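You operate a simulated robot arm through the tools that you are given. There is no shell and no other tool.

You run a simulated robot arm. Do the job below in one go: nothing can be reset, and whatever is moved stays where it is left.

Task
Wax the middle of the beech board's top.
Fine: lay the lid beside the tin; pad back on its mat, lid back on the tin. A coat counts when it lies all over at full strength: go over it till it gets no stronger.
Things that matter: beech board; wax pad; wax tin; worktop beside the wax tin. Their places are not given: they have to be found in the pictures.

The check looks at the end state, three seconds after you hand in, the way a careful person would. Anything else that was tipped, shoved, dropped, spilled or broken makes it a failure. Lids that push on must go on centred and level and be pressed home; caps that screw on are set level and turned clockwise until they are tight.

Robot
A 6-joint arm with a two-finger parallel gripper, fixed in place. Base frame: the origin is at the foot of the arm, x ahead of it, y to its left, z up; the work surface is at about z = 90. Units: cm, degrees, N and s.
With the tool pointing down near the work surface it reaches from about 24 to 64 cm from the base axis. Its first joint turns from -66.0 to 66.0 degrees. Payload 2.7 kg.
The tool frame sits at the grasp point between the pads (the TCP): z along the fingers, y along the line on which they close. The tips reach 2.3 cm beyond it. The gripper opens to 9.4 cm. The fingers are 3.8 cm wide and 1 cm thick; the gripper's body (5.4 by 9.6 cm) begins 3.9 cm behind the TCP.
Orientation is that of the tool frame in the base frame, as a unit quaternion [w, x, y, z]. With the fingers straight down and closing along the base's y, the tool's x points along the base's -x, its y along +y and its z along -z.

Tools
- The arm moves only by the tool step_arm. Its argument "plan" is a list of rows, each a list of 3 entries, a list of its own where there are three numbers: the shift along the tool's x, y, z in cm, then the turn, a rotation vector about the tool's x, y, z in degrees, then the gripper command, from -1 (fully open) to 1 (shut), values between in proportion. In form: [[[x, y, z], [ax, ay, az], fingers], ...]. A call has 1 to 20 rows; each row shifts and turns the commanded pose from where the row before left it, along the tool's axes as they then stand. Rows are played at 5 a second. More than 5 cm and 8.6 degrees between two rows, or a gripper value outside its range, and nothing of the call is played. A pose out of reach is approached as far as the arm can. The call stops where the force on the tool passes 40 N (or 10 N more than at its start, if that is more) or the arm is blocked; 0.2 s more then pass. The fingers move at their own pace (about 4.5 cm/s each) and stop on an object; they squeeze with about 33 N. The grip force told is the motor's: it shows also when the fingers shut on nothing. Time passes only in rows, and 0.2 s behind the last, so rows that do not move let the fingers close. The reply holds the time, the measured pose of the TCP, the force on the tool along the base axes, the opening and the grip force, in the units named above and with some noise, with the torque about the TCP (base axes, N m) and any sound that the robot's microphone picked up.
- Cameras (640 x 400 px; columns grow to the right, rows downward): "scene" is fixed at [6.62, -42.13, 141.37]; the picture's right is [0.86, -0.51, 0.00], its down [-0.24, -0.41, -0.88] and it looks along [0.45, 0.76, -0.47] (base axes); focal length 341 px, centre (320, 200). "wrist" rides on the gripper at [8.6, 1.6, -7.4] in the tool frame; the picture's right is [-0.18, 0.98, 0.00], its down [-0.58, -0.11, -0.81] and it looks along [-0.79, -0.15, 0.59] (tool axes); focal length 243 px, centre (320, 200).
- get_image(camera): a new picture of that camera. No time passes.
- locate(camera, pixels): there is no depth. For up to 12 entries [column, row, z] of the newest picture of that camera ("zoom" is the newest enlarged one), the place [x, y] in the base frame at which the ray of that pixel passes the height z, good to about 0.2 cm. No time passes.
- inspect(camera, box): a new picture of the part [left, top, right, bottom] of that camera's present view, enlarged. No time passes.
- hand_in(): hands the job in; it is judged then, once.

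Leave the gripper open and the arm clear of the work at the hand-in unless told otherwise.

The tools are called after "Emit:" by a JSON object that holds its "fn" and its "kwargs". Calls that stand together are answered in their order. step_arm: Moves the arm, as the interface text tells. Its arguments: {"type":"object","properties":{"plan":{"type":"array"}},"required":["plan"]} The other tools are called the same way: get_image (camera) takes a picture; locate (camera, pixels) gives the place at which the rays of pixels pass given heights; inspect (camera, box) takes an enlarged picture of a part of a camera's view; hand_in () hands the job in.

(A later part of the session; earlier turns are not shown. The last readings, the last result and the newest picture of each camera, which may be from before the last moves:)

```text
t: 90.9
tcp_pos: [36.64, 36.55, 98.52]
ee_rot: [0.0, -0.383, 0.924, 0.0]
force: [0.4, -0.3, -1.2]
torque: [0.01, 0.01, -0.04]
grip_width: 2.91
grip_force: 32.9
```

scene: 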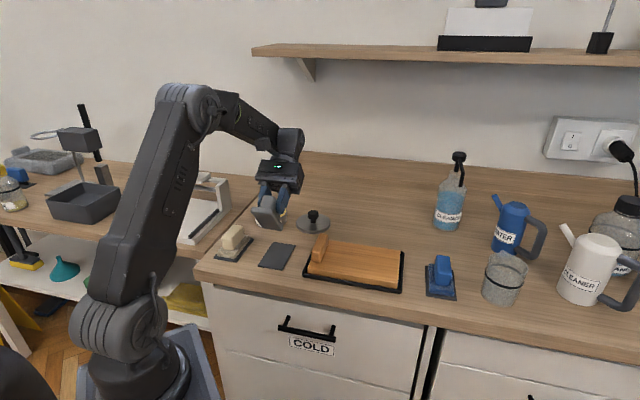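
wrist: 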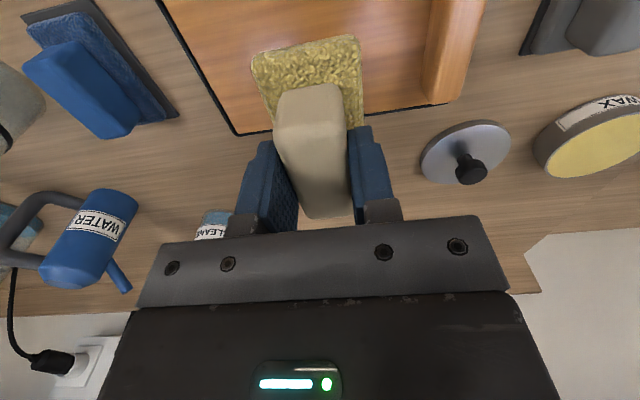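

Emit:
{"fn": "step_arm", "kwargs": {"plan": [[[0, 0, 0.3], [0, 0, 0], 1], [[0, 0, 0.1], [0, 0, 0], 1], [[0, 0, 0], [0, 0, 0], 1]]}}

Emit:
{"fn": "step_arm", "kwargs": {"plan": [[[0, 0, 0.1], [0, 0, 0], 1], [[0, 0, 0], [0, 0, 0], 1]]}}

Emit:
{"fn": "step_arm", "kwargs": {"plan": [[[0, 0, 0.06], [0, 0, 0], 1], [[0, 0, 0], [0, 0, 0], 1]]}}

Emit:
{"fn": "inspect", "kwargs": {"camera": "scene", "box": [240, 190, 300, 240]}}

```text
t: 91.7
tcp_pos: [36.65, 36.44, 98.08]
ee_rot: [0.002, -0.383, 0.924, -0.001]
force: [-0.7, -0.6, -0.1]
torque: [0.04, 0.02, 0.02]
grip_width: 2.92
grip_force: 33.4
```

```text
t: 92.3
tcp_pos: [36.62, 36.54, 97.95]
ee_rot: [0.001, -0.383, 0.924, -0.001]
force: [0.3, -0.7, -1.4]
torque: [0.02, 0.05, -0.01]
grip_width: 2.94
grip_force: 33.2
```

```text
t: 92.9
tcp_pos: [36.58, 36.56, 97.83]
ee_rot: [0.002, -0.383, 0.924, -0.001]
force: [-0.9, -0.8, -0.5]
torque: [0.04, 0.01, 0.01]
grip_width: 2.95
grip_force: 33.2
```

```text
8.00 times, centred on (270, 215) of scene
```

zoom: 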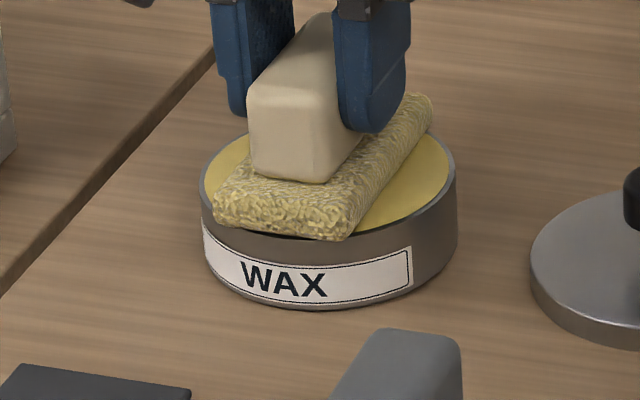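

Emit:
{"fn": "step_arm", "kwargs": {"plan": [[[0, 0, 0.06], [0, 0, 0], 1], [[0, 0, 0], [0, 0, 0], 1]]}}

Emit:
{"fn": "step_arm", "kwargs": {"plan": [[[0, 0, 0.06], [0, 0, 0], 1], [[0, 0, 0], [0, 0, 0], 1]]}}

Emit:
{"fn": "inspect", "kwargs": {"camera": "scene", "box": [240, 190, 300, 240]}}

```text
t: 93.5
tcp_pos: [36.58, 36.65, 97.84]
ee_rot: [0.001, -0.383, 0.924, 0.0]
force: [1.7, -0.5, 1.7]
torque: [0.09, -0.07, -0.04]
grip_width: 2.94
grip_force: 32.9
```

```text
t: 94.1
tcp_pos: [36.57, 36.58, 97.81]
ee_rot: [0.002, -0.384, 0.924, 0.0]
force: [1.4, -0.5, 5.0]
torque: [-0.05, 0.0, -0.03]
grip_width: 2.93
grip_force: 33.1
```

```text
8.00 times, centred on (270, 215) of scene
```

zoom: 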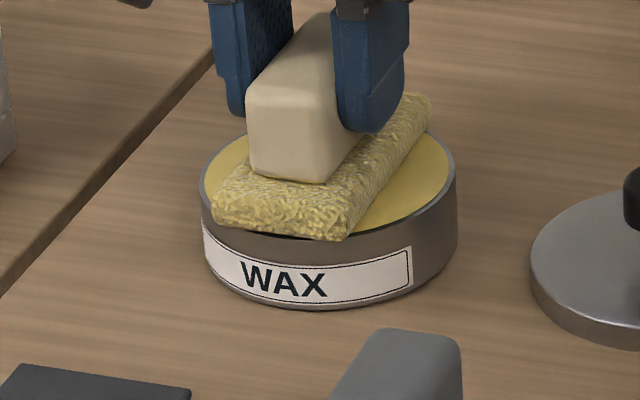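

It's recharged, so I'll lift and return to the left start of the board.

Emit:
{"fn": "step_arm", "kwargs": {"plan": [[[0, 0, 0], [0, 0, 0], 1], [[0, 0, -1], [0, 0, 0], 1], [[0, 0, -3], [0, 0, 0], 1], [[0, 0, -3], [0, 0, 0], 1], [[1.52, -2.53, 0], [0, 0, 0], 1], [[1.52, -2.53, 0], [0, 0, 0], 1], [[1.52, -2.53, 0], [0, 0, 0], 1], [[1.52, -2.53, 0], [0, 0, 0], 1], [[1.52, -2.53, 0], [0, 0, 0], 1], [[1.52, -2.53, 0], [0, 0, 0], 1], [[1.52, -2.53, 0], [0, 0, 0], 1], [[1.52, -2.53, 0], [0, 0, 0], 1], [[1.52, -2.53, 0], [0, 0, 0], 1], [[0, 0, 2.5], [0, 0, 0], 1], [[0, 0, 2.5], [0, 0, 0], 1], [[0, 0, 2.2], [0, 0, 0], 1], [[0, 0, 0], [0, 0, 0], 1]]}}

Emit:
{"fn": "inspect", "kwargs": {"camera": "scene", "box": [290, 190, 410, 300]}}

```text
t: 97.7
tcp_pos: [43.11, 10.73, 97.41]
ee_rot: [0.001, -0.382, 0.924, 0.0]
force: [-0.3, -0.1, -1.1]
torque: [0.01, -0.01, 0.02]
grip_width: 2.93
grip_force: 33.3
```

```text
3.64 times, centred on (350, 245) of scene
```

zoom: 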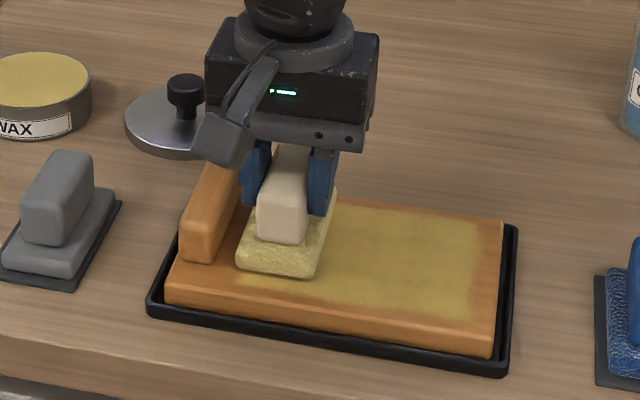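

Emit:
{"fn": "step_arm", "kwargs": {"plan": [[[0.5, 0.3, 0.2], [0, 0, 0], 1], [[0.5, 0, 0.1], [0, 0, 0], 1], [[0, 0, 0], [0, 0, 0], 1]]}}

Emit:
{"fn": "step_arm", "kwargs": {"plan": [[[0, 0, 0.08], [0, 0, 0], 1], [[0, 0, 0], [0, 0, 0], 1]]}}

Emit:
{"fn": "step_arm", "kwargs": {"plan": [[[0, 0, 0.08], [0, 0, 0], 1], [[0, 0, 0], [0, 0, 0], 1]]}}

```text
t: 98.5
tcp_pos: [42.06, 10.21, 97.18]
ee_rot: [0.001, -0.383, 0.924, -0.001]
force: [0.0, 0.1, 0.3]
torque: [0.02, 0.01, 0.0]
grip_width: 2.94
grip_force: 33.0
```

```text
t: 99.1
tcp_pos: [42.02, 10.07, 97.03]
ee_rot: [0.001, -0.382, 0.924, -0.001]
force: [-0.8, 0.3, -0.7]
torque: [0.03, 0.01, -0.01]
grip_width: 2.92
grip_force: 32.8
```

```text
t: 99.7
tcp_pos: [42.09, 10.16, 96.88]
ee_rot: [0.001, -0.383, 0.924, -0.001]
force: [-0.3, 0.7, -1.2]
torque: [-0.02, -0.01, 0.0]
grip_width: 2.93
grip_force: 32.6
```

Emit:
{"fn": "step_arm", "kwargs": {"plan": [[[0, 0, 0.08], [0, 0, 0], 1], [[0, 0, 0], [0, 0, 0], 1]]}}

Emit:
{"fn": "step_arm", "kwargs": {"plan": [[[0, 0, 0.08], [0, 0, 0], 1], [[0, 0, 0], [0, 0, 0], 1]]}}

```text
t: 100.3
tcp_pos: [42.11, 10.21, 97.01]
ee_rot: [0.002, -0.383, 0.924, 0.0]
force: [-2.5, -1.4, 12.1]
torque: [0.09, 0.17, -0.01]
grip_width: 2.91
grip_force: 32.8
```

```text
t: 100.9
tcp_pos: [42.13, 10.15, 97.05]
ee_rot: [0.003, -0.383, 0.924, -0.001]
force: [1.4, -1.5, 19.4]
torque: [-0.1, 0.17, 0.0]
grip_width: 2.94
grip_force: 32.6
```

Contact is about 19 N. I'll stroke right on the near-side lane.

Emit:
{"fn": "step_arm", "kwargs": {"plan": [[[0, -0.6, 0], [0, 0, 0], 1], [[0, -0.6, 0], [0, 0, 0], 1], [[0, -0.6, 0], [0, 0, 0], 1], [[0, -0.6, 0], [0, 0, 0], 1], [[0, -0.6, 0], [0, 0, 0], 1], [[0, -0.6, 0], [0, 0, 0], 1], [[0, -0.6, 0], [0, 0, 0], 1]]}}

Emit:
{"fn": "step_arm", "kwargs": {"plan": [[[0, -0.6, 0], [0, 0, 0], 1], [[0, -0.6, 0], [0, 0, 0], 1], [[0, -0.6, 0], [0, 0, 0], 1], [[0, -0.6, 0], [0, 0, 0], 1], [[0, -0.6, 0], [0, 0, 0], 1], [[0, -0.6, 0], [0, 0, 0], 1], [[0, -0.6, 0], [0, 0, 0], 1], [[0, -0.4, 0], [0, 0, 0], 1]]}}

Emit:
{"fn": "inspect", "kwargs": {"camera": "scene", "box": [290, 190, 410, 300]}}

```text
t: 102.5
tcp_pos: [45.1, 7.33, 97.01]
ee_rot: [0.001, -0.382, 0.924, 0.0]
force: [-6.7, 6.4, 17.2]
torque: [0.35, -0.07, 0.11]
grip_width: 2.92
grip_force: 32.3
```

```text
t: 104.3
tcp_pos: [48.2, 4.09, 97.03]
ee_rot: [0.002, -0.383, 0.924, 0.0]
force: [-11.3, 7.1, 23.0]
torque: [0.19, 0.2, -0.04]
grip_width: 2.93
grip_force: 32.8
```

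```text
3.64 times, centred on (350, 245) of scene
```

zoom: 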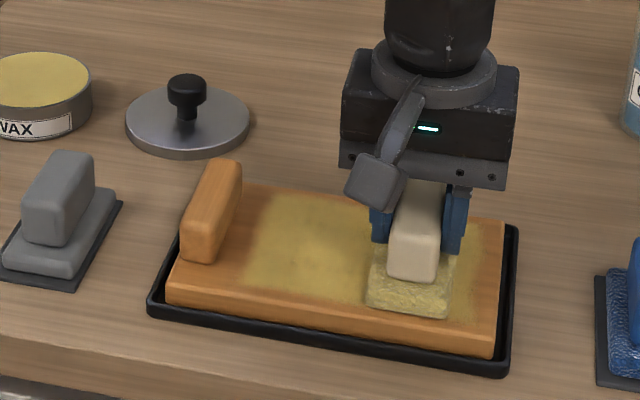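

Next comes the middle lane going left, then the far lane going right.

Emit:
{"fn": "step_arm", "kwargs": {"plan": [[[-0.5, -0.4, 0], [0, 0, 0], 1], [[-0.5, 0, 0], [0, 0, 0], 1], [[0, 0.6, 0], [0, 0, 0], 1], [[0, 0.6, 0], [0, 0, 0], 1], [[0, 0.6, 0], [0, 0, 0], 1], [[0, 0.6, 0], [0, 0, 0], 1], [[0, 0.6, 0], [0, 0, 0], 1], [[0, 0.6, 0], [0, 0, 0], 1], [[0, 0.6, 0], [0, 0, 0], 1]]}}

Emit:
{"fn": "step_arm", "kwargs": {"plan": [[[0, 0.6, 0], [0, 0, 0], 1], [[0, 0.6, 0], [0, 0, 0], 1], [[0, 0.6, 0], [0, 0, 0], 1], [[0, 0.6, 0], [0, 0, 0], 1], [[0, 0.6, 0], [0, 0, 0], 1], [[0, 0.6, 0], [0, 0, 0], 1], [[0, 0.6, 0], [0, 0, 0], 1], [[0, 0.6, 0], [0, 0, 0], 1]]}}

Emit:
{"fn": "inspect", "kwargs": {"camera": "scene", "box": [290, 190, 410, 300]}}

```text
t: 106.3
tcp_pos: [46.22, 7.38, 97.0]
ee_rot: [0.001, -0.382, 0.924, -0.001]
force: [3.6, -4.0, 9.9]
torque: [-0.11, -0.07, 0.05]
grip_width: 2.91
grip_force: 33.3
```

```text
t: 108.1
tcp_pos: [42.9, 10.85, 96.93]
ee_rot: [0.0, -0.383, 0.924, -0.001]
force: [1.6, -2.7, 6.8]
torque: [0.14, -0.34, -0.14]
grip_width: 2.95
grip_force: 32.8
```

```text
3.64 times, centred on (350, 245) of scene
```

zoom: 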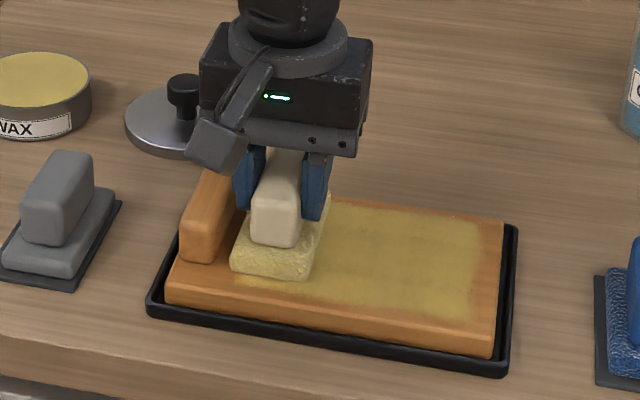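

Emit:
{"fn": "step_arm", "kwargs": {"plan": [[[-0.5, 0, 0.04], [0, 0, 0], 1], [[-0.4, -0.3, 0], [0, 0, 0], 1], [[0, -0.6, 0], [0, 0, 0], 1], [[0, -0.6, 0], [0, 0, 0], 1], [[0, -0.6, 0], [0, 0, 0], 1], [[0, -0.6, 0], [0, 0, 0], 1], [[0, -0.6, 0], [0, 0, 0], 1], [[0, -0.6, 0], [0, 0, 0], 1], [[0, -0.6, 0], [0, 0, 0], 1]]}}

Emit:
{"fn": "step_arm", "kwargs": {"plan": [[[0, -0.6, 0], [0, 0, 0], 1], [[0, -0.6, 0], [0, 0, 0], 1], [[0, -0.6, 0], [0, 0, 0], 1], [[0, -0.6, 0], [0, 0, 0], 1], [[0, -0.6, 0], [0, 0, 0], 1], [[0, -0.6, 0], [0, 0, 0], 1], [[0, -0.6, 0], [0, 0, 0], 1], [[0, -0.3, 0], [0, 0, 0], 1]]}}

Emit:
{"fn": "inspect", "kwargs": {"camera": "scene", "box": [290, 190, 410, 300]}}

```text
t: 110.1
tcp_pos: [46.83, 8.22, 96.92]
ee_rot: [0.0, -0.382, 0.924, 0.0]
force: [-1.6, 1.7, 2.6]
torque: [0.14, -0.07, 0.13]
grip_width: 2.93
grip_force: 33.3
```

```text
t: 111.9
tcp_pos: [49.94, 4.91, 96.98]
ee_rot: [0.001, -0.383, 0.924, 0.0]
force: [-0.5, 0.5, -0.1]
torque: [0.0, 0.04, 0.0]
grip_width: 2.93
grip_force: 33.2
```

```text
3.64 times, centred on (350, 245) of scene
```

zoom: 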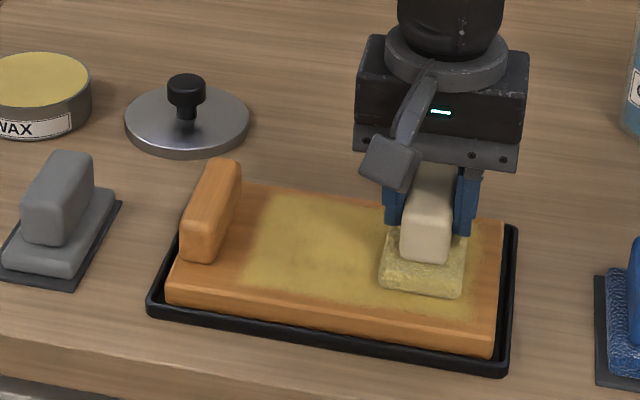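

Contact was lost on the far lane. I'll press down again and stroke left.

Emit:
{"fn": "step_arm", "kwargs": {"plan": [[[0, 0, 0.06], [0, 0, 0], 1], [[0, 0, 0.04], [0, 0, 0], 1], [[0, 0, 0], [0, 0, 0], 1]]}}

Emit:
{"fn": "step_arm", "kwargs": {"plan": [[[0, 0, 0.04], [0, 0, 0], 1], [[0, 0, 0], [0, 0, 0], 1]]}}

```text
t: 112.7
tcp_pos: [49.97, 4.96, 96.87]
ee_rot: [0.001, -0.383, 0.924, -0.001]
force: [-3.6, -2.0, 8.2]
torque: [-0.09, 0.27, 0.0]
grip_width: 2.94
grip_force: 33.1
```

```text
t: 113.3
tcp_pos: [50.04, 5.09, 96.88]
ee_rot: [0.002, -0.383, 0.924, -0.001]
force: [0.7, -3.1, 11.3]
torque: [-0.21, 0.23, 0.0]
grip_width: 2.93
grip_force: 33.2
```

Emit:
{"fn": "step_arm", "kwargs": {"plan": [[[0, 0.6, 0], [0, 0, 0], 1], [[0, 0.6, 0], [0, 0, 0], 1], [[0, 0.6, 0], [0, 0, 0], 1], [[0, 0.6, 0], [0, 0, 0], 1], [[0, 0.6, 0], [0, 0, 0], 1], [[0, 0.6, 0], [0, 0, 0], 1], [[0, 0.6, 0], [0, 0, 0], 1]]}}

Emit:
{"fn": "step_arm", "kwargs": {"plan": [[[0, 0.6, 0], [0, 0, 0], 1], [[0, 0.6, 0], [0, 0, 0], 1], [[0, 0.6, 0], [0, 0, 0], 1], [[0, 0.6, 0], [0, 0, 0], 1], [[0, 0.6, 0], [0, 0, 0], 1], [[0, 0.6, 0], [0, 0, 0], 1], [[0, 0.6, 0], [0, 0, 0], 1], [[0, 0.3, 0], [0, 0, 0], 1]]}}

Emit:
{"fn": "inspect", "kwargs": {"camera": "scene", "box": [290, 190, 410, 300]}}

```text
t: 114.9
tcp_pos: [46.9, 7.97, 96.89]
ee_rot: [0.004, -0.384, 0.923, -0.001]
force: [8.4, -6.6, 21.7]
torque: [-0.38, 0.24, 0.14]
grip_width: 2.95
grip_force: 33.0
```

```text
t: 116.7
tcp_pos: [43.85, 11.07, 96.89]
ee_rot: [0.003, -0.383, 0.924, 0.0]
force: [8.7, -9.6, 24.7]
torque: [-0.23, 0.01, 0.06]
grip_width: 2.92
grip_force: 33.2
```

```text
3.64 times, centred on (350, 245) of scene
```

zoom: 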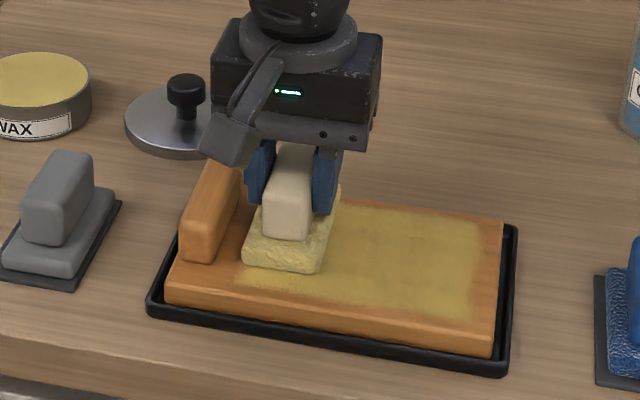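

Good force on that lane, at 22–25 N. Now the middle lane to the right.

Emit:
{"fn": "step_arm", "kwargs": {"plan": [[[0.5, 0.4, 0], [0, 0, 0], 1], [[0.4, 0, 0], [0, 0, 0], 1], [[0, -0.6, 0], [0, 0, 0], 1], [[0, -0.6, 0], [0, 0, 0], 1], [[0, -0.6, 0], [0, 0, 0], 1], [[0, -0.6, 0], [0, 0, 0], 1], [[0, -0.6, 0], [0, 0, 0], 1], [[0, -0.6, 0], [0, 0, 0], 1], [[0, -0.6, 0], [0, 0, 0], 1]]}}

Emit:
{"fn": "step_arm", "kwargs": {"plan": [[[0, -0.6, 0], [0, 0, 0], 1], [[0, -0.6, 0], [0, 0, 0], 1], [[0, -0.6, 0], [0, 0, 0], 1], [[0, -0.6, 0], [0, 0, 0], 1], [[0, -0.6, 0], [0, 0, 0], 1], [[0, -0.6, 0], [0, 0, 0], 1], [[0, -0.6, 0], [0, 0, 0], 1], [[0, -0.6, 0], [0, 0, 0], 1]]}}

Emit:
{"fn": "inspect", "kwargs": {"camera": "scene", "box": [290, 190, 410, 300]}}

```text
t: 118.7
tcp_pos: [45.71, 7.94, 96.99]
ee_rot: [0.001, -0.383, 0.924, -0.001]
force: [-4.7, 6.9, 15.3]
torque: [0.42, -0.22, 0.18]
grip_width: 2.93
grip_force: 33.4
```

```text
t: 120.5
tcp_pos: [49.01, 4.49, 96.89]
ee_rot: [0.002, -0.383, 0.924, -0.001]
force: [-6.0, 7.0, 19.3]
torque: [0.18, 0.06, -0.01]
grip_width: 2.93
grip_force: 32.6
```

```text
3.64 times, centred on (350, 245) of scene
```

zoom: 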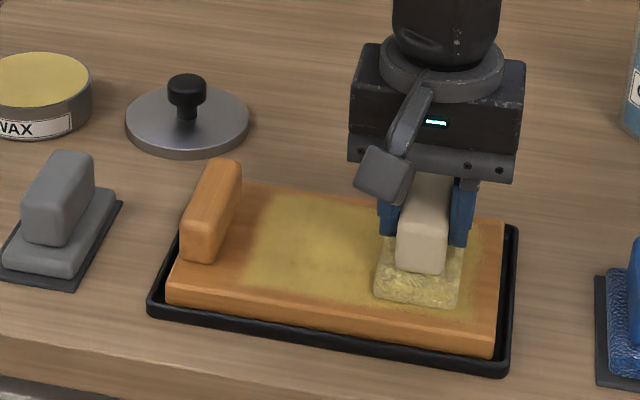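

Then the near lane to the left at the same pressure, and a lift to inspect.

Emit:
{"fn": "step_arm", "kwargs": {"plan": [[[0.5, 0, 0], [0, 0, 0], 1], [[0.5, 0.2, 0], [0, 0, 0], 1], [[0, 0.6, 0], [0, 0, 0], 1], [[0, 0.6, 0], [0, 0, 0], 1], [[0, 0.6, 0], [0, 0, 0], 1], [[0, 0.6, 0], [0, 0, 0], 1], [[0, 0.6, 0], [0, 0, 0], 1], [[0, 0.6, 0], [0, 0, 0], 1], [[0, 0.6, 0], [0, 0, 0], 1]]}}

Emit:
{"fn": "step_arm", "kwargs": {"plan": [[[0, 0.6, 0], [0, 0, 0], 1], [[0, 0.6, 0], [0, 0, 0], 1], [[0, 0.6, 0], [0, 0, 0], 1], [[0, 0.6, 0], [0, 0, 0], 1], [[0, 0.6, 0], [0, 0, 0], 1], [[0, 0.6, 0], [0, 0, 0], 1], [[0, 0.6, 0], [0, 0, 0], 1], [[0, 0.4, 0], [0, 0, 0], 1]]}}

Emit:
{"fn": "step_arm", "kwargs": {"plan": [[[0, 0, -1], [0, 0, 0], 1], [[0, 0, -3], [0, 0, 0], 1], [[0, 0, -4], [0, 0, 0], 1], [[-2, 1.5, 0], [0, 0, 0], 1], [[-2, 1.5, 0], [0, 0, 0], 1], [[-2, 1.5, 0], [0, 0, 0], 1], [[-1, 0, 0], [0, 0, 0], 1], [[0, 0, 0], [0, 0, 0], 1]]}}

Emit:
{"fn": "inspect", "kwargs": {"camera": "scene", "box": [295, 225, 415, 300]}}

Emit:
{"fn": "inspect", "kwargs": {"camera": "scene", "box": [270, 150, 370, 230]}}

```text
t: 122.5
tcp_pos: [45.47, 7.08, 96.85]
ee_rot: [0.004, -0.383, 0.924, 0.0]
force: [8.1, -6.5, 20.2]
torque: [-0.25, -0.03, 0.05]
grip_width: 2.94
grip_force: 33.2
```

```text
t: 124.3
tcp_pos: [42.27, 10.24, 96.74]
ee_rot: [0.002, -0.383, 0.924, -0.001]
force: [7.4, -6.5, 18.9]
torque: [-0.13, 0.05, 0.06]
grip_width: 2.94
grip_force: 33.0
```

```text
t: 126.1
tcp_pos: [43.93, 18.21, 104.73]
ee_rot: [0.001, -0.382, 0.924, -0.001]
force: [-0.7, -1.0, -0.4]
torque: [0.01, -0.01, -0.03]
grip_width: 2.94
grip_force: 33.5
```

```text
5.33 times, centred on (355, 262) of scene
```

zoom: 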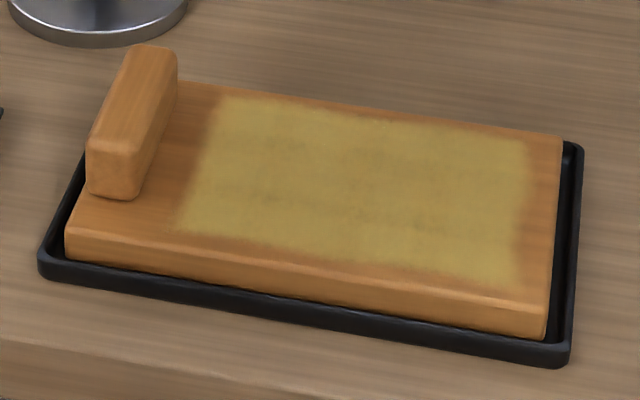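

```text
5.00 times, centred on (320, 190) of scene
```

zoom: 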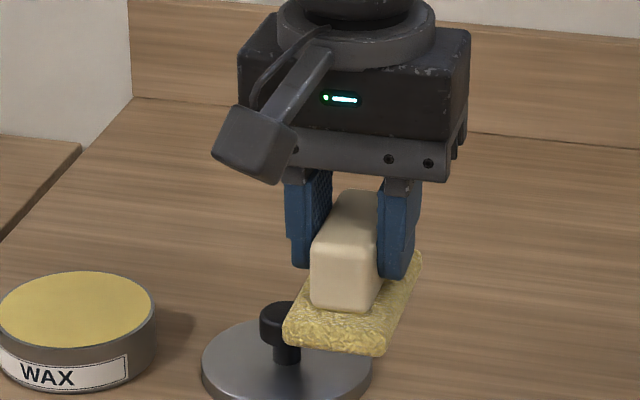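

The coat is now stronger and more even. I'll do one more round to see whether it gets any stronger, back to the left start on the middle lane.

Emit:
{"fn": "step_arm", "kwargs": {"plan": [[[2, -1.5, 0], [0, 0, 0], 1], [[2, -1.5, 0], [0, 0, 0], 1], [[2.1, -1.5, 0], [0, 0, 0], 1], [[0, 0, 2.5], [0, 0, 0], 1], [[0, 0, 2.5], [0, 0, 0], 1], [[0, 0, 2], [0, 0, 0], 1], [[0, 0, 0.6], [0, 0, 0], 1], [[0, 0, 0.1], [0, 0, 0], 1], [[0, 0, 0], [0, 0, 0], 1]]}}

Emit:
{"fn": "step_arm", "kwargs": {"plan": [[[0, 0, 0.08], [0, 0, 0], 1], [[0, 0, 0], [0, 0, 0], 1]]}}

Emit:
{"fn": "step_arm", "kwargs": {"plan": [[[0, 0, 0.08], [0, 0, 0], 1], [[0, 0, 0], [0, 0, 0], 1]]}}

```text
t: 128.1
tcp_pos: [42.86, 10.87, 97.01]
ee_rot: [0.002, -0.383, 0.924, -0.001]
force: [0.3, -0.2, -0.9]
torque: [-0.01, 0.01, -0.02]
grip_width: 2.92
grip_force: 33.0
```

```text
t: 128.7
tcp_pos: [42.8, 10.87, 96.97]
ee_rot: [0.001, -0.383, 0.924, -0.001]
force: [0.4, 0.0, -1.2]
torque: [0.0, 0.02, 0.01]
grip_width: 2.9
grip_force: 33.2
```

```text
t: 129.3
tcp_pos: [42.75, 10.78, 96.85]
ee_rot: [0.001, -0.382, 0.924, -0.001]
force: [-0.1, -0.8, -1.0]
torque: [0.01, -0.01, 0.04]
grip_width: 2.92
grip_force: 33.2
```

Emit:
{"fn": "step_arm", "kwargs": {"plan": [[[0, 0, 0.06], [0, 0, 0], 1], [[0, 0, 0], [0, 0, 0], 1]]}}

Emit:
{"fn": "step_arm", "kwargs": {"plan": [[[0, 0, 0.06], [0, 0, 0], 1], [[0, 0, 0], [0, 0, 0], 1]]}}

Emit:
{"fn": "step_arm", "kwargs": {"plan": [[[0, 0, 0.05], [0, 0, 0], 1], [[0, 0, 0], [0, 0, 0], 1]]}}

```text
t: 129.9
tcp_pos: [42.74, 10.84, 96.76]
ee_rot: [0.001, -0.382, 0.924, -0.001]
force: [0.8, 0.8, -0.6]
torque: [0.03, 0.03, -0.01]
grip_width: 2.95
grip_force: 33.6
```

```text
t: 130.5
tcp_pos: [42.73, 10.97, 96.88]
ee_rot: [0.001, -0.383, 0.924, -0.001]
force: [-1.8, 0.6, 2.8]
torque: [0.15, 0.02, 0.05]
grip_width: 2.97
grip_force: 33.3
```

```text
t: 131.1
tcp_pos: [42.79, 10.77, 96.75]
ee_rot: [0.002, -0.383, 0.924, 0.0]
force: [-2.9, -0.2, 15.4]
torque: [-0.05, 0.34, -0.01]
grip_width: 2.94
grip_force: 32.9
```

Emit:
{"fn": "step_arm", "kwargs": {"plan": [[[0, -0.6, 0.02], [0, 0, 0], 1], [[0, -0.6, 0], [0, 0, 0], 1], [[0, -0.6, 0], [0, 0, 0], 1], [[0, -0.6, 0], [0, 0, 0], 1], [[0, -0.6, 0], [0, 0, 0], 1], [[0, -0.6, 0], [0, 0, 0], 1], [[0, -0.6, 0], [0, 0, 0], 1]]}}

Emit:
{"fn": "step_arm", "kwargs": {"plan": [[[0, -0.6, 0.03], [0, 0, 0], 1], [[0, -0.6, 0], [0, 0, 0], 1], [[0, -0.6, 0], [0, 0, 0], 1], [[0, -0.6, 0], [0, 0, 0], 1], [[0, -0.6, 0], [0, 0, 0], 1], [[0, -0.6, 0], [0, 0, 0], 1], [[0, -0.6, 0], [0, 0, 0], 1], [[0, -0.6, 0], [0, 0, 0], 1]]}}

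Emit:
{"fn": "inspect", "kwargs": {"camera": "scene", "box": [290, 190, 410, 300]}}

```text
t: 132.7
tcp_pos: [45.92, 7.81, 96.8]
ee_rot: [0.002, -0.382, 0.924, -0.001]
force: [-10.7, 9.7, 29.0]
torque: [0.26, 0.26, -0.01]
grip_width: 2.9
grip_force: 33.3
```

```text
t: 134.5
tcp_pos: [49.19, 4.52, 96.7]
ee_rot: [0.001, -0.383, 0.924, 0.0]
force: [-8.4, 7.6, 24.8]
torque: [0.26, 0.09, -0.02]
grip_width: 2.94
grip_force: 32.7
```

```text
3.64 times, centred on (350, 245) of scene
```

zoom: 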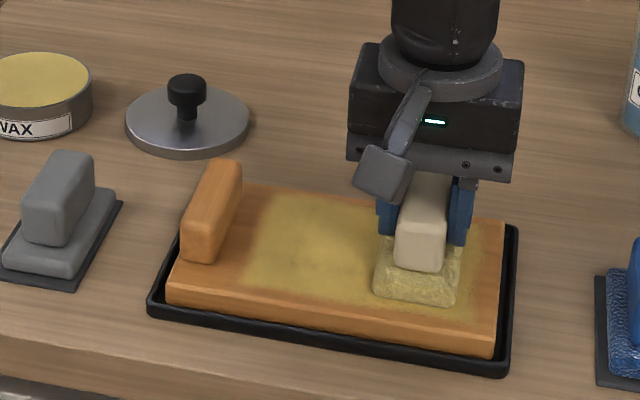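

Force is 25–29 N and the tone looks unchanged. I'll do a back stroke on the far lane, then the near lane, and compare.

Emit:
{"fn": "step_arm", "kwargs": {"plan": [[[-0.5, 0, 0], [0, 0, 0], 1], [[-0.3, 0.2, 0], [0, 0, 0], 1], [[0, 0.6, 0], [0, 0, 0], 1], [[0, 0.6, 0], [0, 0, 0], 1], [[0, 0.6, 0], [0, 0, 0], 1], [[0, 0.6, 0], [0, 0, 0], 1], [[0, 0.6, 0], [0, 0, 0], 1], [[0, 0.6, 0], [0, 0, 0], 1], [[0, 0.6, 0], [0, 0, 0], 1]]}}

Emit:
{"fn": "step_arm", "kwargs": {"plan": [[[0, 0.6, 0], [0, 0, 0], 1], [[0, 0.6, 0], [0, 0, 0], 1], [[0, 0.6, 0], [0, 0, 0], 1], [[0, 0.6, 0], [0, 0, 0], 1], [[0, 0.6, 0], [0, 0, 0], 1], [[0, 0.6, 0], [0, 0, 0], 1], [[0, 0.6, 0], [0, 0, 0], 1], [[0, 0.4, 0], [0, 0, 0], 1]]}}

Emit:
{"fn": "step_arm", "kwargs": {"plan": [[[0.6, 0, 0], [0, 0, 0], 1], [[0.6, 0, 0], [0, 0, 0], 1], [[0.5, -0.2, 0], [0, 0, 0], 1], [[0, -0.6, 0], [0, 0, 0], 1], [[0, -0.6, 0], [0, 0, 0], 1], [[0, -0.6, 0], [0, 0, 0], 1], [[0, -0.6, 0], [0, 0, 0], 1], [[0, -0.6, 0], [0, 0, 0], 1], [[0, -0.6, 0], [0, 0, 0], 1], [[0, -0.6, 0], [0, 0, 0], 1]]}}

Emit:
{"fn": "step_arm", "kwargs": {"plan": [[[0, -0.6, 0], [0, 0, 0], 1], [[0, -0.6, 0], [0, 0, 0], 1], [[0, -0.6, 0], [0, 0, 0], 1], [[0, -0.6, 0], [0, 0, 0], 1], [[0, -0.6, 0], [0, 0, 0], 1], [[0, -0.6, 0], [0, 0, 0], 1], [[0, -0.6, 0], [0, 0, 0], 1], [[0, -0.4, 0], [0, 0, 0], 1]]}}

Emit:
{"fn": "inspect", "kwargs": {"camera": "scene", "box": [290, 190, 410, 300]}}

```text
t: 136.5
tcp_pos: [46.79, 8.07, 96.75]
ee_rot: [0.003, -0.383, 0.924, -0.001]
force: [7.3, -12.2, 25.1]
torque: [-0.38, 0.2, 0.16]
grip_width: 2.93
grip_force: 32.9
```

```text
t: 138.3
tcp_pos: [43.44, 11.35, 96.84]
ee_rot: [0.002, -0.384, 0.924, -0.001]
force: [8.5, -9.0, 21.5]
torque: [0.01, -0.21, -0.04]
grip_width: 2.92
grip_force: 33.0
```

```text
t: 140.5
tcp_pos: [45.25, 7.07, 96.67]
ee_rot: [0.002, -0.382, 0.924, 0.0]
force: [-9.7, 8.4, 27.2]
torque: [0.2, 0.25, -0.02]
grip_width: 2.94
grip_force: 33.2
```

```text
t: 142.3
tcp_pos: [48.44, 3.83, 96.73]
ee_rot: [0.002, -0.383, 0.924, -0.001]
force: [-5.9, 5.3, 15.2]
torque: [0.24, -0.07, 0.07]
grip_width: 2.94
grip_force: 32.7
```

```text
3.64 times, centred on (350, 245) of scene
```

zoom: 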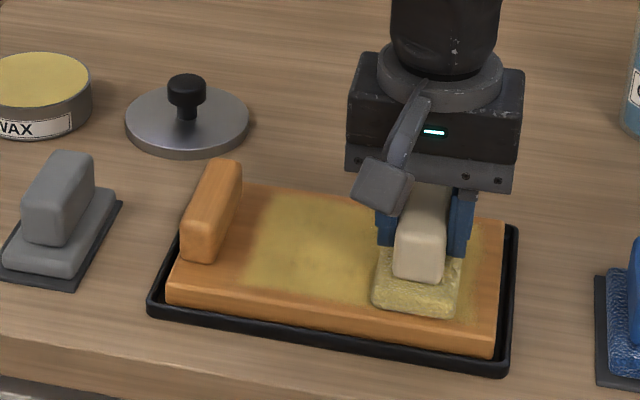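

Emit:
{"fn": "step_arm", "kwargs": {"plan": [[[0, 0, -1], [0, 0, 0], 1], [[0, 0, -3], [0, 0, 0], 1], [[0, 0, -4], [0, 0, 0], 1], [[-1.5, 2.8, 0], [0, 0, 0], 1], [[-1.5, 2.8, 0], [0, 0, 0], 1], [[-1.5, 2.8, 0], [0, 0, 0], 1], [[-1.5, 2.8, 0], [0, 0, 0], 1], [[-1.5, 2.8, 0], [0, 0, 0], 1], [[0, 0, 0], [0, 0, 0], 1]]}}

Emit:
{"fn": "inspect", "kwargs": {"camera": "scene", "box": [295, 225, 415, 300]}}

Emit:
{"fn": "inspect", "kwargs": {"camera": "scene", "box": [250, 150, 370, 230]}}

```text
t: 144.3
tcp_pos: [43.83, 19.08, 104.81]
ee_rot: [0.001, -0.383, 0.924, 0.0]
force: [0.2, 0.6, 0.4]
torque: [-0.01, 0.01, 0.01]
grip_width: 2.94
grip_force: 32.6
```

```text
5.33 times, centred on (355, 262) of scene
```

zoom: 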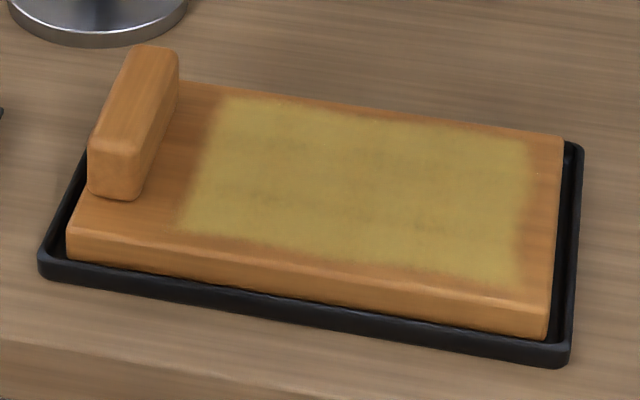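

```text
5.00 times, centred on (310, 190) of scene
```

zoom: 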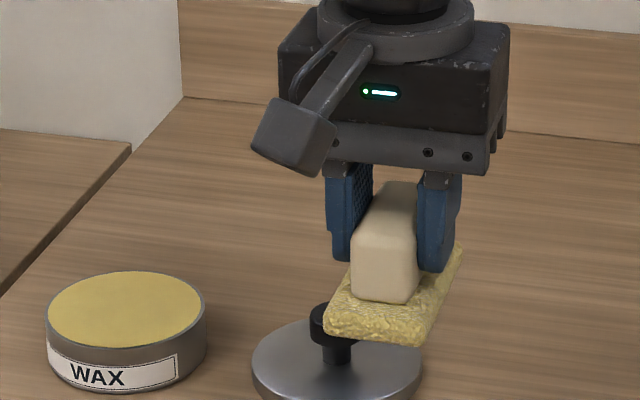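

Compared with the last picture the coat is no stronger and it's even, so it's at full strength. The remaining faint streaks are wood grain. Now I'll carry the pad back above its mat at (23.2,28.9).

Emit:
{"fn": "step_arm", "kwargs": {"plan": [[[0.95, 2.69, 0], [0, 0, 0], 1], [[0.95, 2.69, 0], [0, 0, 0], 1], [[0.95, 2.69, 0], [0, 0, 0], 1], [[0.95, 2.69, 0], [0, 0, 0], 1], [[0.95, 2.69, 0], [0, 0, 0], 1], [[0.95, 2.69, 0], [0, 0, 0], 1], [[0.95, 2.69, 0], [0, 0, 0], 1], [[0.95, 2.69, 0], [0, 0, 0], 1], [[0, 0, 2.5], [0, 0, 0], 1], [[0, 0, 2.5], [0, 0, 0], 1], [[0, 0, 2.5], [0, 0, 0], 1], [[0, 0, 1], [0, 0, 0], 1], [[0, 0, 0], [0, 0, 0], 1]]}}

Emit:
{"fn": "inspect", "kwargs": {"camera": "scene", "box": [200, 205, 280, 270]}}

```text
t: 147.1
tcp_pos: [23.44, 28.75, 96.0]
ee_rot: [0.001, -0.383, 0.924, 0.0]
force: [0.0, 0.5, -0.7]
torque: [0.01, -0.02, 0.0]
grip_width: 2.94
grip_force: 33.4
```

```text
6.15 times, centred on (240, 238) of scene
```

zoom: 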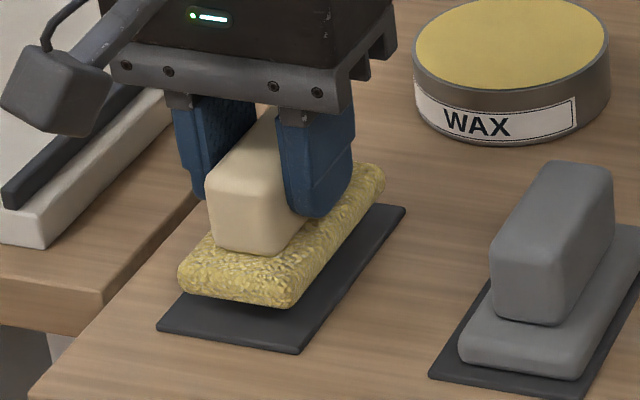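

Emit:
{"fn": "step_arm", "kwargs": {"plan": [[[0, 0.22, 0.4], [0, 0, 0], 1], [[0, 0, 0.2], [0, 0, 0], 1], [[0, 0, 0], [0, 0, 0], 1]]}}

Emit:
{"fn": "step_arm", "kwargs": {"plan": [[[0, 0, 0.1], [0, 0, 0], 1], [[0, 0, 0], [0, 0, 0], 1]]}}

Emit:
{"fn": "step_arm", "kwargs": {"plan": [[[0, 0, 0.1], [0, 0, 0], 1], [[0, 0, 0], [0, 0, 0], 1]]}}

```text
t: 147.9
tcp_pos: [23.04, 29.02, 95.3]
ee_rot: [0.002, -0.382, 0.924, -0.001]
force: [0.2, 0.4, -0.8]
torque: [-0.01, 0.01, 0.03]
grip_width: 2.93
grip_force: 32.8
```

```text
t: 148.5
tcp_pos: [23.06, 28.96, 95.24]
ee_rot: [0.002, -0.383, 0.924, -0.001]
force: [-0.1, -0.7, -0.1]
torque: [-0.01, 0.03, -0.01]
grip_width: 2.92
grip_force: 32.9
```

```text
t: 149.1
tcp_pos: [23.04, 29.06, 95.15]
ee_rot: [0.001, -0.383, 0.924, 0.0]
force: [-0.5, 0.3, -1.8]
torque: [-0.01, -0.03, -0.01]
grip_width: 2.92
grip_force: 32.5
```

Emit:
{"fn": "step_arm", "kwargs": {"plan": [[[0, -0.1, 0.08], [0, 0, 0], 1], [[0, 0, 0], [0, 0, 0], 1]]}}

Emit:
{"fn": "step_arm", "kwargs": {"plan": [[[0, 0, 0.08], [0, 0, 0], 1], [[0, 0, 0], [0, 0, 0], 1]]}}

Emit:
{"fn": "inspect", "kwargs": {"camera": "scene", "box": [200, 215, 270, 270]}}

```text
t: 149.7
tcp_pos: [23.23, 28.95, 95.21]
ee_rot: [0.001, -0.383, 0.924, -0.001]
force: [-0.5, -0.4, -0.2]
torque: [-0.04, 0.03, -0.01]
grip_width: 2.91
grip_force: 32.7
```

```text
t: 150.3
tcp_pos: [23.3, 28.98, 95.07]
ee_rot: [0.002, -0.383, 0.924, 0.0]
force: [-0.4, -0.6, -0.9]
torque: [-0.04, -0.04, -0.02]
grip_width: 2.95
grip_force: 32.5
```

```text
7.27 times, centred on (235, 242) of scene
```

zoom: 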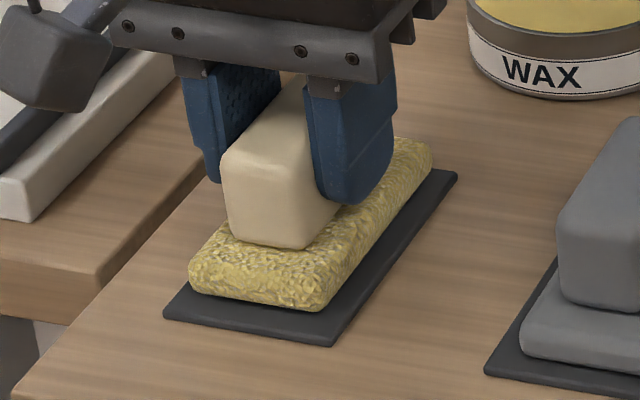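

Emit:
{"fn": "step_arm", "kwargs": {"plan": [[[0, 0, 0.08], [0, 0, 0], 1], [[0, 0, 0], [0, 0, 0], 1]]}}

Emit:
{"fn": "step_arm", "kwargs": {"plan": [[[0, 0, 0.06], [0, 0, 0], 1], [[0, 0, 0], [0, 0, 0], 1]]}}

Emit:
{"fn": "inspect", "kwargs": {"camera": "scene", "box": [200, 215, 270, 270]}}

```text
t: 150.9
tcp_pos: [23.18, 28.98, 95.12]
ee_rot: [0.001, -0.382, 0.924, -0.001]
force: [0.4, -0.1, -0.8]
torque: [0.0, -0.01, -0.03]
grip_width: 2.91
grip_force: 32.9
```

```text
t: 151.5
tcp_pos: [23.3, 28.91, 94.94]
ee_rot: [0.002, -0.382, 0.924, -0.001]
force: [0.0, 0.0, 0.9]
torque: [-0.02, 0.01, 0.02]
grip_width: 2.94
grip_force: 32.9
```

```text
7.27 times, centred on (235, 242) of scene
```

zoom: 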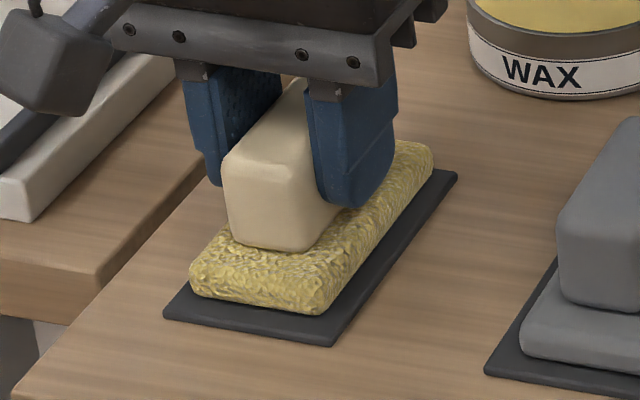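

Emit:
{"fn": "step_arm", "kwargs": {"plan": [[[0, 0, 0.06], [0, 0, 0], 1], [[0, 0, 0], [0, 0, 0], 1]]}}

Emit:
{"fn": "step_arm", "kwargs": {"plan": [[[0, 0, 0.06], [0, 0, 0], 1], [[0, 0, 0], [0, 0, 0], 1]]}}

```text
t: 152.1
tcp_pos: [23.21, 28.87, 94.95]
ee_rot: [0.001, -0.382, 0.924, 0.0]
force: [1.0, -1.3, 2.6]
torque: [0.03, 0.04, 0.01]
grip_width: 2.9
grip_force: 32.9
```

```text
t: 152.7
tcp_pos: [23.24, 28.9, 94.83]
ee_rot: [0.001, -0.382, 0.924, -0.001]
force: [0.6, -3.0, 6.9]
torque: [-0.02, -0.01, -0.06]
grip_width: 2.95
grip_force: 32.9
```

The pad rests on its mat. I'll release it, rise, and go over the lid's knob at (46.0,28.95).

Emit:
{"fn": "step_arm", "kwargs": {"plan": [[[0, 0, -0.04], [0, 0, 0], 1], [[0, 0, 0], [0, 0, 0], 0.2], [[0, 0, 0], [0, 0, 0], -0.4], [[0, 0, 0], [0, 0, 0], -0.4], [[0, 0, -1.5], [0, 0, 0], -0.4], [[0, 0, -3], [0, 0, 0], -0.4], [[0, 0, -3.5], [0, 0, 0], -0.4], [[0, 0, -3.5], [0, 0, 0], -0.4], [[-2.02, -2.01, 0], [0, 0, 0], -0.4], [[-2.02, -2.01, 0], [0, 0, 0], -0.4], [[-2.02, -2.01, 0], [0, 0, 0], -0.1], [[-2.02, -2.01, 0], [0, 0, 0], -0.1], [[-2.02, -2.01, 0], [0, 0, 0], -0.1], [[-2.02, -2.01, 0], [0, 0, 0], -0.1], [[-2.02, -2.01, 0], [0, 0, 0], -0.1], [[-2.02, -2.01, 0], [0, 0, 0], -0.1], [[0, 0, 0], [0, 0, 0], -0.1], [[0, 0, 0], [0, 0, 0], -0.1]]}}

Emit:
{"fn": "get_image", "kwargs": {"camera": "wrist"}}

Emit:
{"fn": "inspect", "kwargs": {"camera": "scene", "box": [200, 180, 330, 280]}}

```text
t: 156.5
tcp_pos: [45.96, 28.95, 106.48]
ee_rot: [0.001, -0.382, 0.924, -0.001]
force: [-1.2, -0.2, -0.6]
torque: [0.01, -0.01, 0.02]
grip_width: 5.15
grip_force: 0.0
```

```text
taken
```

wrist: 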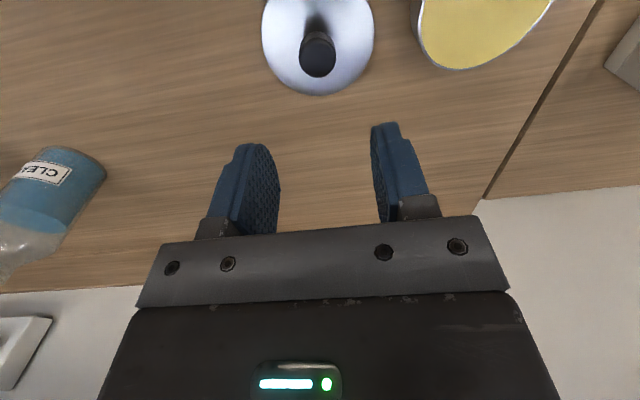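

```text
4.00 times, centred on (265, 230) of scene
```

zoom: 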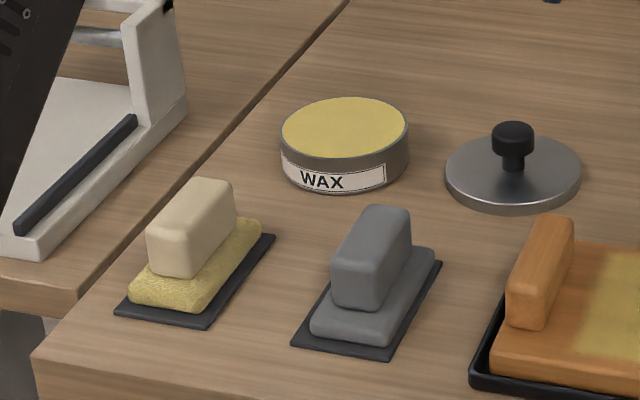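

Emit:
{"fn": "locate", "kwargs": {"camera": "wrist", "pixels": [[318, 58, 93.7]]}}

Emit:
{"fn": "step_arm", "kwargs": {"plan": [[[0, 0, 3], [0, 0, 0], -0.1], [[0, 0, 3], [0, 0, 0], -0.1], [[0, 0, 3], [0, 0, 0], -0.1], [[0, 0, 2], [0, 0, 0], -0.1], [[0, 0, 1], [0, 0, 0], -0.1], [[0, 0, 0.5], [0, 0, 0], -0.1], [[0, 0, 0], [0, 0, 0], -0.1]]}}

Emit:
{"fn": "inspect", "kwargs": {"camera": "scene", "box": [270, 170, 370, 240]}}

```text
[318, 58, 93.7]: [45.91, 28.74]
```

```text
t: 158.1
tcp_pos: [46.12, 28.87, 94.05]
ee_rot: [0.001, -0.382, 0.924, 0.0]
force: [0.1, 0.0, 0.8]
torque: [-0.02, -0.01, -0.04]
grip_width: 5.18
grip_force: 0.1
```

```text
5.71 times, centred on (320, 205) of scene
```

zoom: 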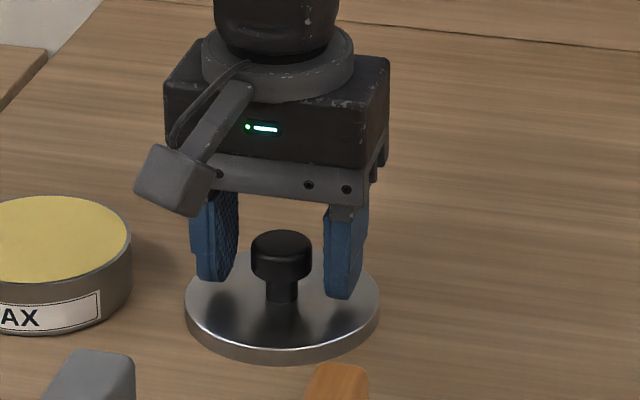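

Well centred. I'll go down 0.15, grip the knob and lift.

Emit:
{"fn": "step_arm", "kwargs": {"plan": [[[0, 0, 0.15], [0, 0, 0], -0.1], [[0, 0, 0], [0, 0, 0], 0.2], [[0, 0, 0], [0, 0, 0], 1], [[0, 0, 0], [0, 0, 0], 1], [[0, 0, 0], [0, 0, 0], 1], [[0, 0, -0.5], [0, 0, 0], 1], [[0, 0, -2], [0, 0, 0], 1], [[0, 0, -3], [0, 0, 0], 1], [[0, 0, -3], [0, 0, 0], 1], [[0, 0, 0], [0, 0, 0], 1]]}}

Emit:
{"fn": "inspect", "kwargs": {"camera": "scene", "box": [240, 130, 370, 240]}}

Emit:
{"fn": "get_image", "kwargs": {"camera": "wrist"}}

```text
t: 160.3
tcp_pos: [46.12, 28.92, 102.4]
ee_rot: [0.001, -0.384, 0.924, 0.0]
force: [-0.6, -0.7, -0.2]
torque: [0.03, -0.01, -0.03]
grip_width: 2.76
grip_force: 33.1
```

```text
3.64 times, centred on (305, 185) of scene
```

zoom: 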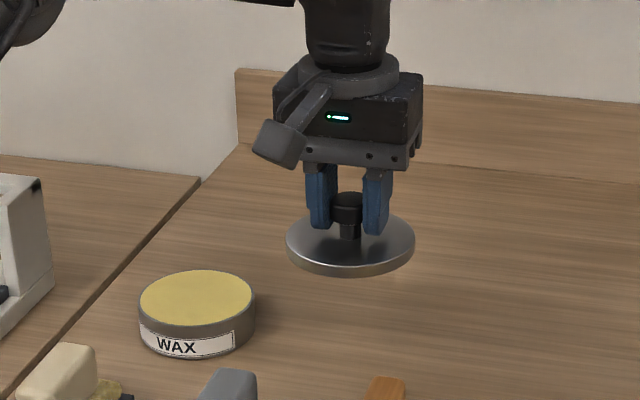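

```text
taken
```

wrist: 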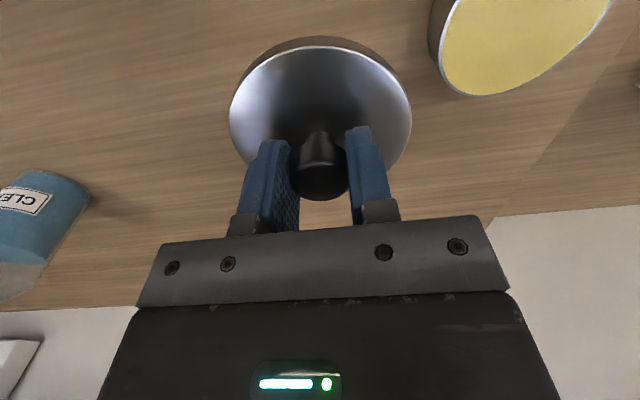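

I'll check that the tin hasn't moved, using the same zoom as before.

Emit:
{"fn": "inspect", "kwargs": {"camera": "scene", "box": [245, 195, 295, 235]}}

```text
10.00 times, centred on (270, 215) of scene
```

zoom: 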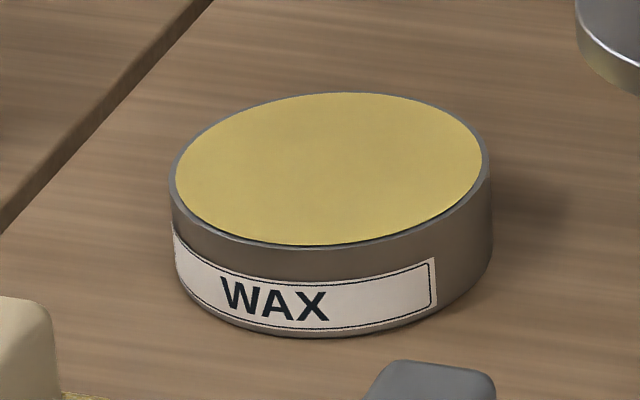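

The tin is exactly where it was. I'll move the lid over it toward the original grip spot (36.81,36.85).

Emit:
{"fn": "step_arm", "kwargs": {"plan": [[[0.16, 2.03, 0], [0, 0, 0], 1], [[0.16, 2.03, 0], [0, 0, 0], 1], [[0.16, 2.03, 0], [0, 0, 0], 1], [[0.16, 2.03, 0], [0, 0, 0], 1], [[0.16, 2.03, 0], [0, 0, 0], 1], [[0.16, 2.03, 0], [0, 0, 0], 1], [[0, 0, 2], [0, 0, 0], 1], [[0, 0, 2], [0, 0, 0], 1], [[0, 0, 0], [0, 0, 0], 1], [[0, 0, 0], [0, 0, 0], 1]]}}

Emit:
{"fn": "step_arm", "kwargs": {"plan": [[[0, 0, 0], [0, 0, 0], 1]]}}

Emit:
{"fn": "step_arm", "kwargs": {"plan": [[[0, 0, 0], [0, 0, 0], 1]]}}

Emit:
{"fn": "step_arm", "kwargs": {"plan": [[[0, 0, 0], [0, 0, 0], 1]]}}

Emit:
{"fn": "inspect", "kwargs": {"camera": "scene", "box": [235, 170, 305, 235]}}

```text
t: 162.5
tcp_pos: [36.81, 36.92, 98.33]
ee_rot: [0.001, -0.383, 0.924, 0.0]
force: [-0.9, 0.4, -0.4]
torque: [0.03, 0.0, 0.0]
grip_width: 2.77
grip_force: 32.7
```

```text
t: 162.9
tcp_pos: [36.78, 36.81, 98.33]
ee_rot: [0.001, -0.382, 0.924, -0.001]
force: [0.4, 0.0, -1.2]
torque: [0.01, -0.02, 0.0]
grip_width: 2.77
grip_force: 33.1
```

```text
t: 163.3
tcp_pos: [36.78, 36.82, 98.3]
ee_rot: [0.001, -0.382, 0.924, -0.001]
force: [-0.3, -0.5, 0.1]
torque: [-0.02, -0.01, 0.01]
grip_width: 2.79
grip_force: 33.2
```

```text
t: 163.7
tcp_pos: [36.97, 37.07, 98.34]
ee_rot: [0.001, -0.383, 0.924, 0.0]
force: [0.9, 0.4, -0.1]
torque: [0.02, 0.01, 0.02]
grip_width: 2.77
grip_force: 33.0
```

```text
6.15 times, centred on (270, 202) of scene
```

zoom: 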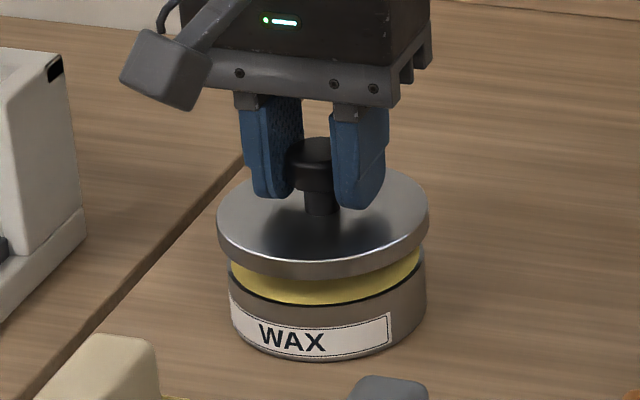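

The average is (36.84,36.9), which matches within noise, and the lid looks concentric with the tin. I'll lower to just above seating.

Emit:
{"fn": "step_arm", "kwargs": {"plan": [[[0, -0.03, 0.8], [0, 0, 0], 1], [[0, 0, 0.4], [0, 0, 0], 1], [[0, 0, 0.2], [0, 0, 0], 1], [[0, 0, 0], [0, 0, 0], 1]]}}

Emit:
{"fn": "inspect", "kwargs": {"camera": "scene", "box": [235, 170, 305, 235]}}

```text
t: 164.7
tcp_pos: [36.82, 36.89, 96.94]
ee_rot: [0.001, -0.382, 0.924, 0.0]
force: [0.2, -0.8, 0.4]
torque: [0.05, 0.0, 0.0]
grip_width: 2.77
grip_force: 32.8
```

```text
6.15 times, centred on (270, 202) of scene
```

zoom: 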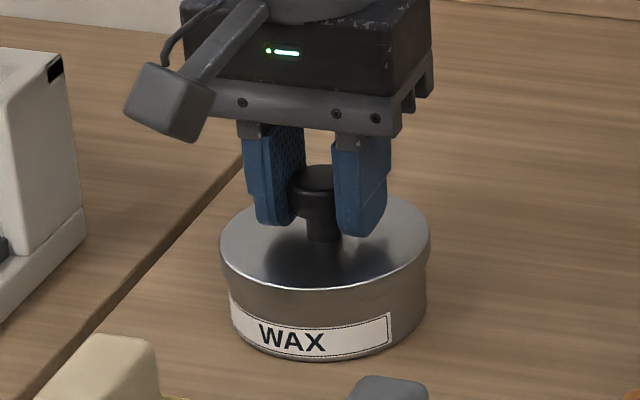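

Emit:
{"fn": "step_arm", "kwargs": {"plan": [[[0, 0, 0.2], [0, 0, 0], 1], [[0, 0, 0], [0, 0, 0], 1]]}}

Emit:
{"fn": "step_arm", "kwargs": {"plan": [[[0, 0, 0.2], [0, 0, 0], 1], [[0, 0, 0], [0, 0, 0], 1]]}}

Emit:
{"fn": "step_arm", "kwargs": {"plan": [[[0, 0, 0.15], [0, 0, 0], 1], [[0, 0, 0], [0, 0, 0], 1]]}}

Emit:
{"fn": "inspect", "kwargs": {"camera": "scene", "box": [235, 170, 305, 235]}}

```text
t: 165.3
tcp_pos: [36.91, 36.86, 96.92]
ee_rot: [0.003, -0.383, 0.924, 0.0]
force: [-0.6, -0.8, 10.8]
torque: [-0.39, 0.32, -0.03]
grip_width: 2.74
grip_force: 33.1
```

```text
t: 165.9
tcp_pos: [36.82, 36.92, 96.27]
ee_rot: [0.0, -0.383, 0.924, -0.001]
force: [0.0, -0.3, 0.0]
torque: [0.02, 0.02, -0.01]
grip_width: 2.8
grip_force: 32.9
```

```text
t: 166.5
tcp_pos: [36.81, 36.93, 96.22]
ee_rot: [0.001, -0.383, 0.924, 0.0]
force: [-0.4, -0.3, 0.1]
torque: [0.0, -0.03, -0.01]
grip_width: 2.77
grip_force: 33.3
```

```text
6.15 times, centred on (270, 202) of scene
```

zoom: 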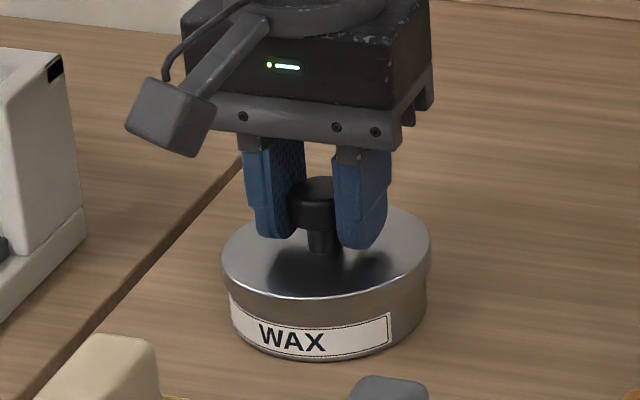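

It has passed onto the rim. I'll keep pressing down in small steps until the snap.

Emit:
{"fn": "step_arm", "kwargs": {"plan": [[[0, 0, 0.1], [0, 0, 0], 1], [[0, 0, 0], [0, 0, 0], 1]]}}

Emit:
{"fn": "step_arm", "kwargs": {"plan": [[[0, 0, 0.1], [0, 0, 0], 1], [[0, 0, 0], [0, 0, 0], 1]]}}

Emit:
{"fn": "step_arm", "kwargs": {"plan": [[[0, 0, 0.1], [0, 0, 0], 1], [[0, 0, 0], [0, 0, 0], 1]]}}

Emit:
{"fn": "inspect", "kwargs": {"camera": "scene", "box": [235, 170, 305, 235]}}

```text
t: 167.1
tcp_pos: [36.92, 36.83, 96.37]
ee_rot: [0.001, -0.383, 0.924, -0.001]
force: [-0.4, -0.1, 0.8]
torque: [0.12, 0.05, 0.0]
grip_width: 2.76
grip_force: 32.8
```

```text
t: 167.7
tcp_pos: [36.81, 36.95, 96.14]
ee_rot: [0.002, -0.382, 0.924, 0.0]
force: [1.8, -2.6, 6.9]
torque: [0.2, 0.05, -0.03]
grip_width: 2.78
grip_force: 32.9
```

```text
t: 168.3
tcp_pos: [36.8, 36.82, 96.06]
ee_rot: [0.0, -0.382, 0.924, -0.001]
force: [-3.6, -12.2, 13.3]
torque: [-0.24, 0.08, -0.04]
grip_width: 2.79
grip_force: 33.2
heard: snap
```

```text
6.15 times, centred on (270, 202) of scene
```

zoom: 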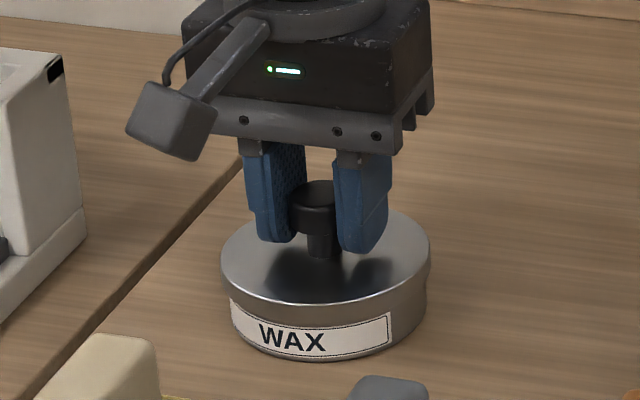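

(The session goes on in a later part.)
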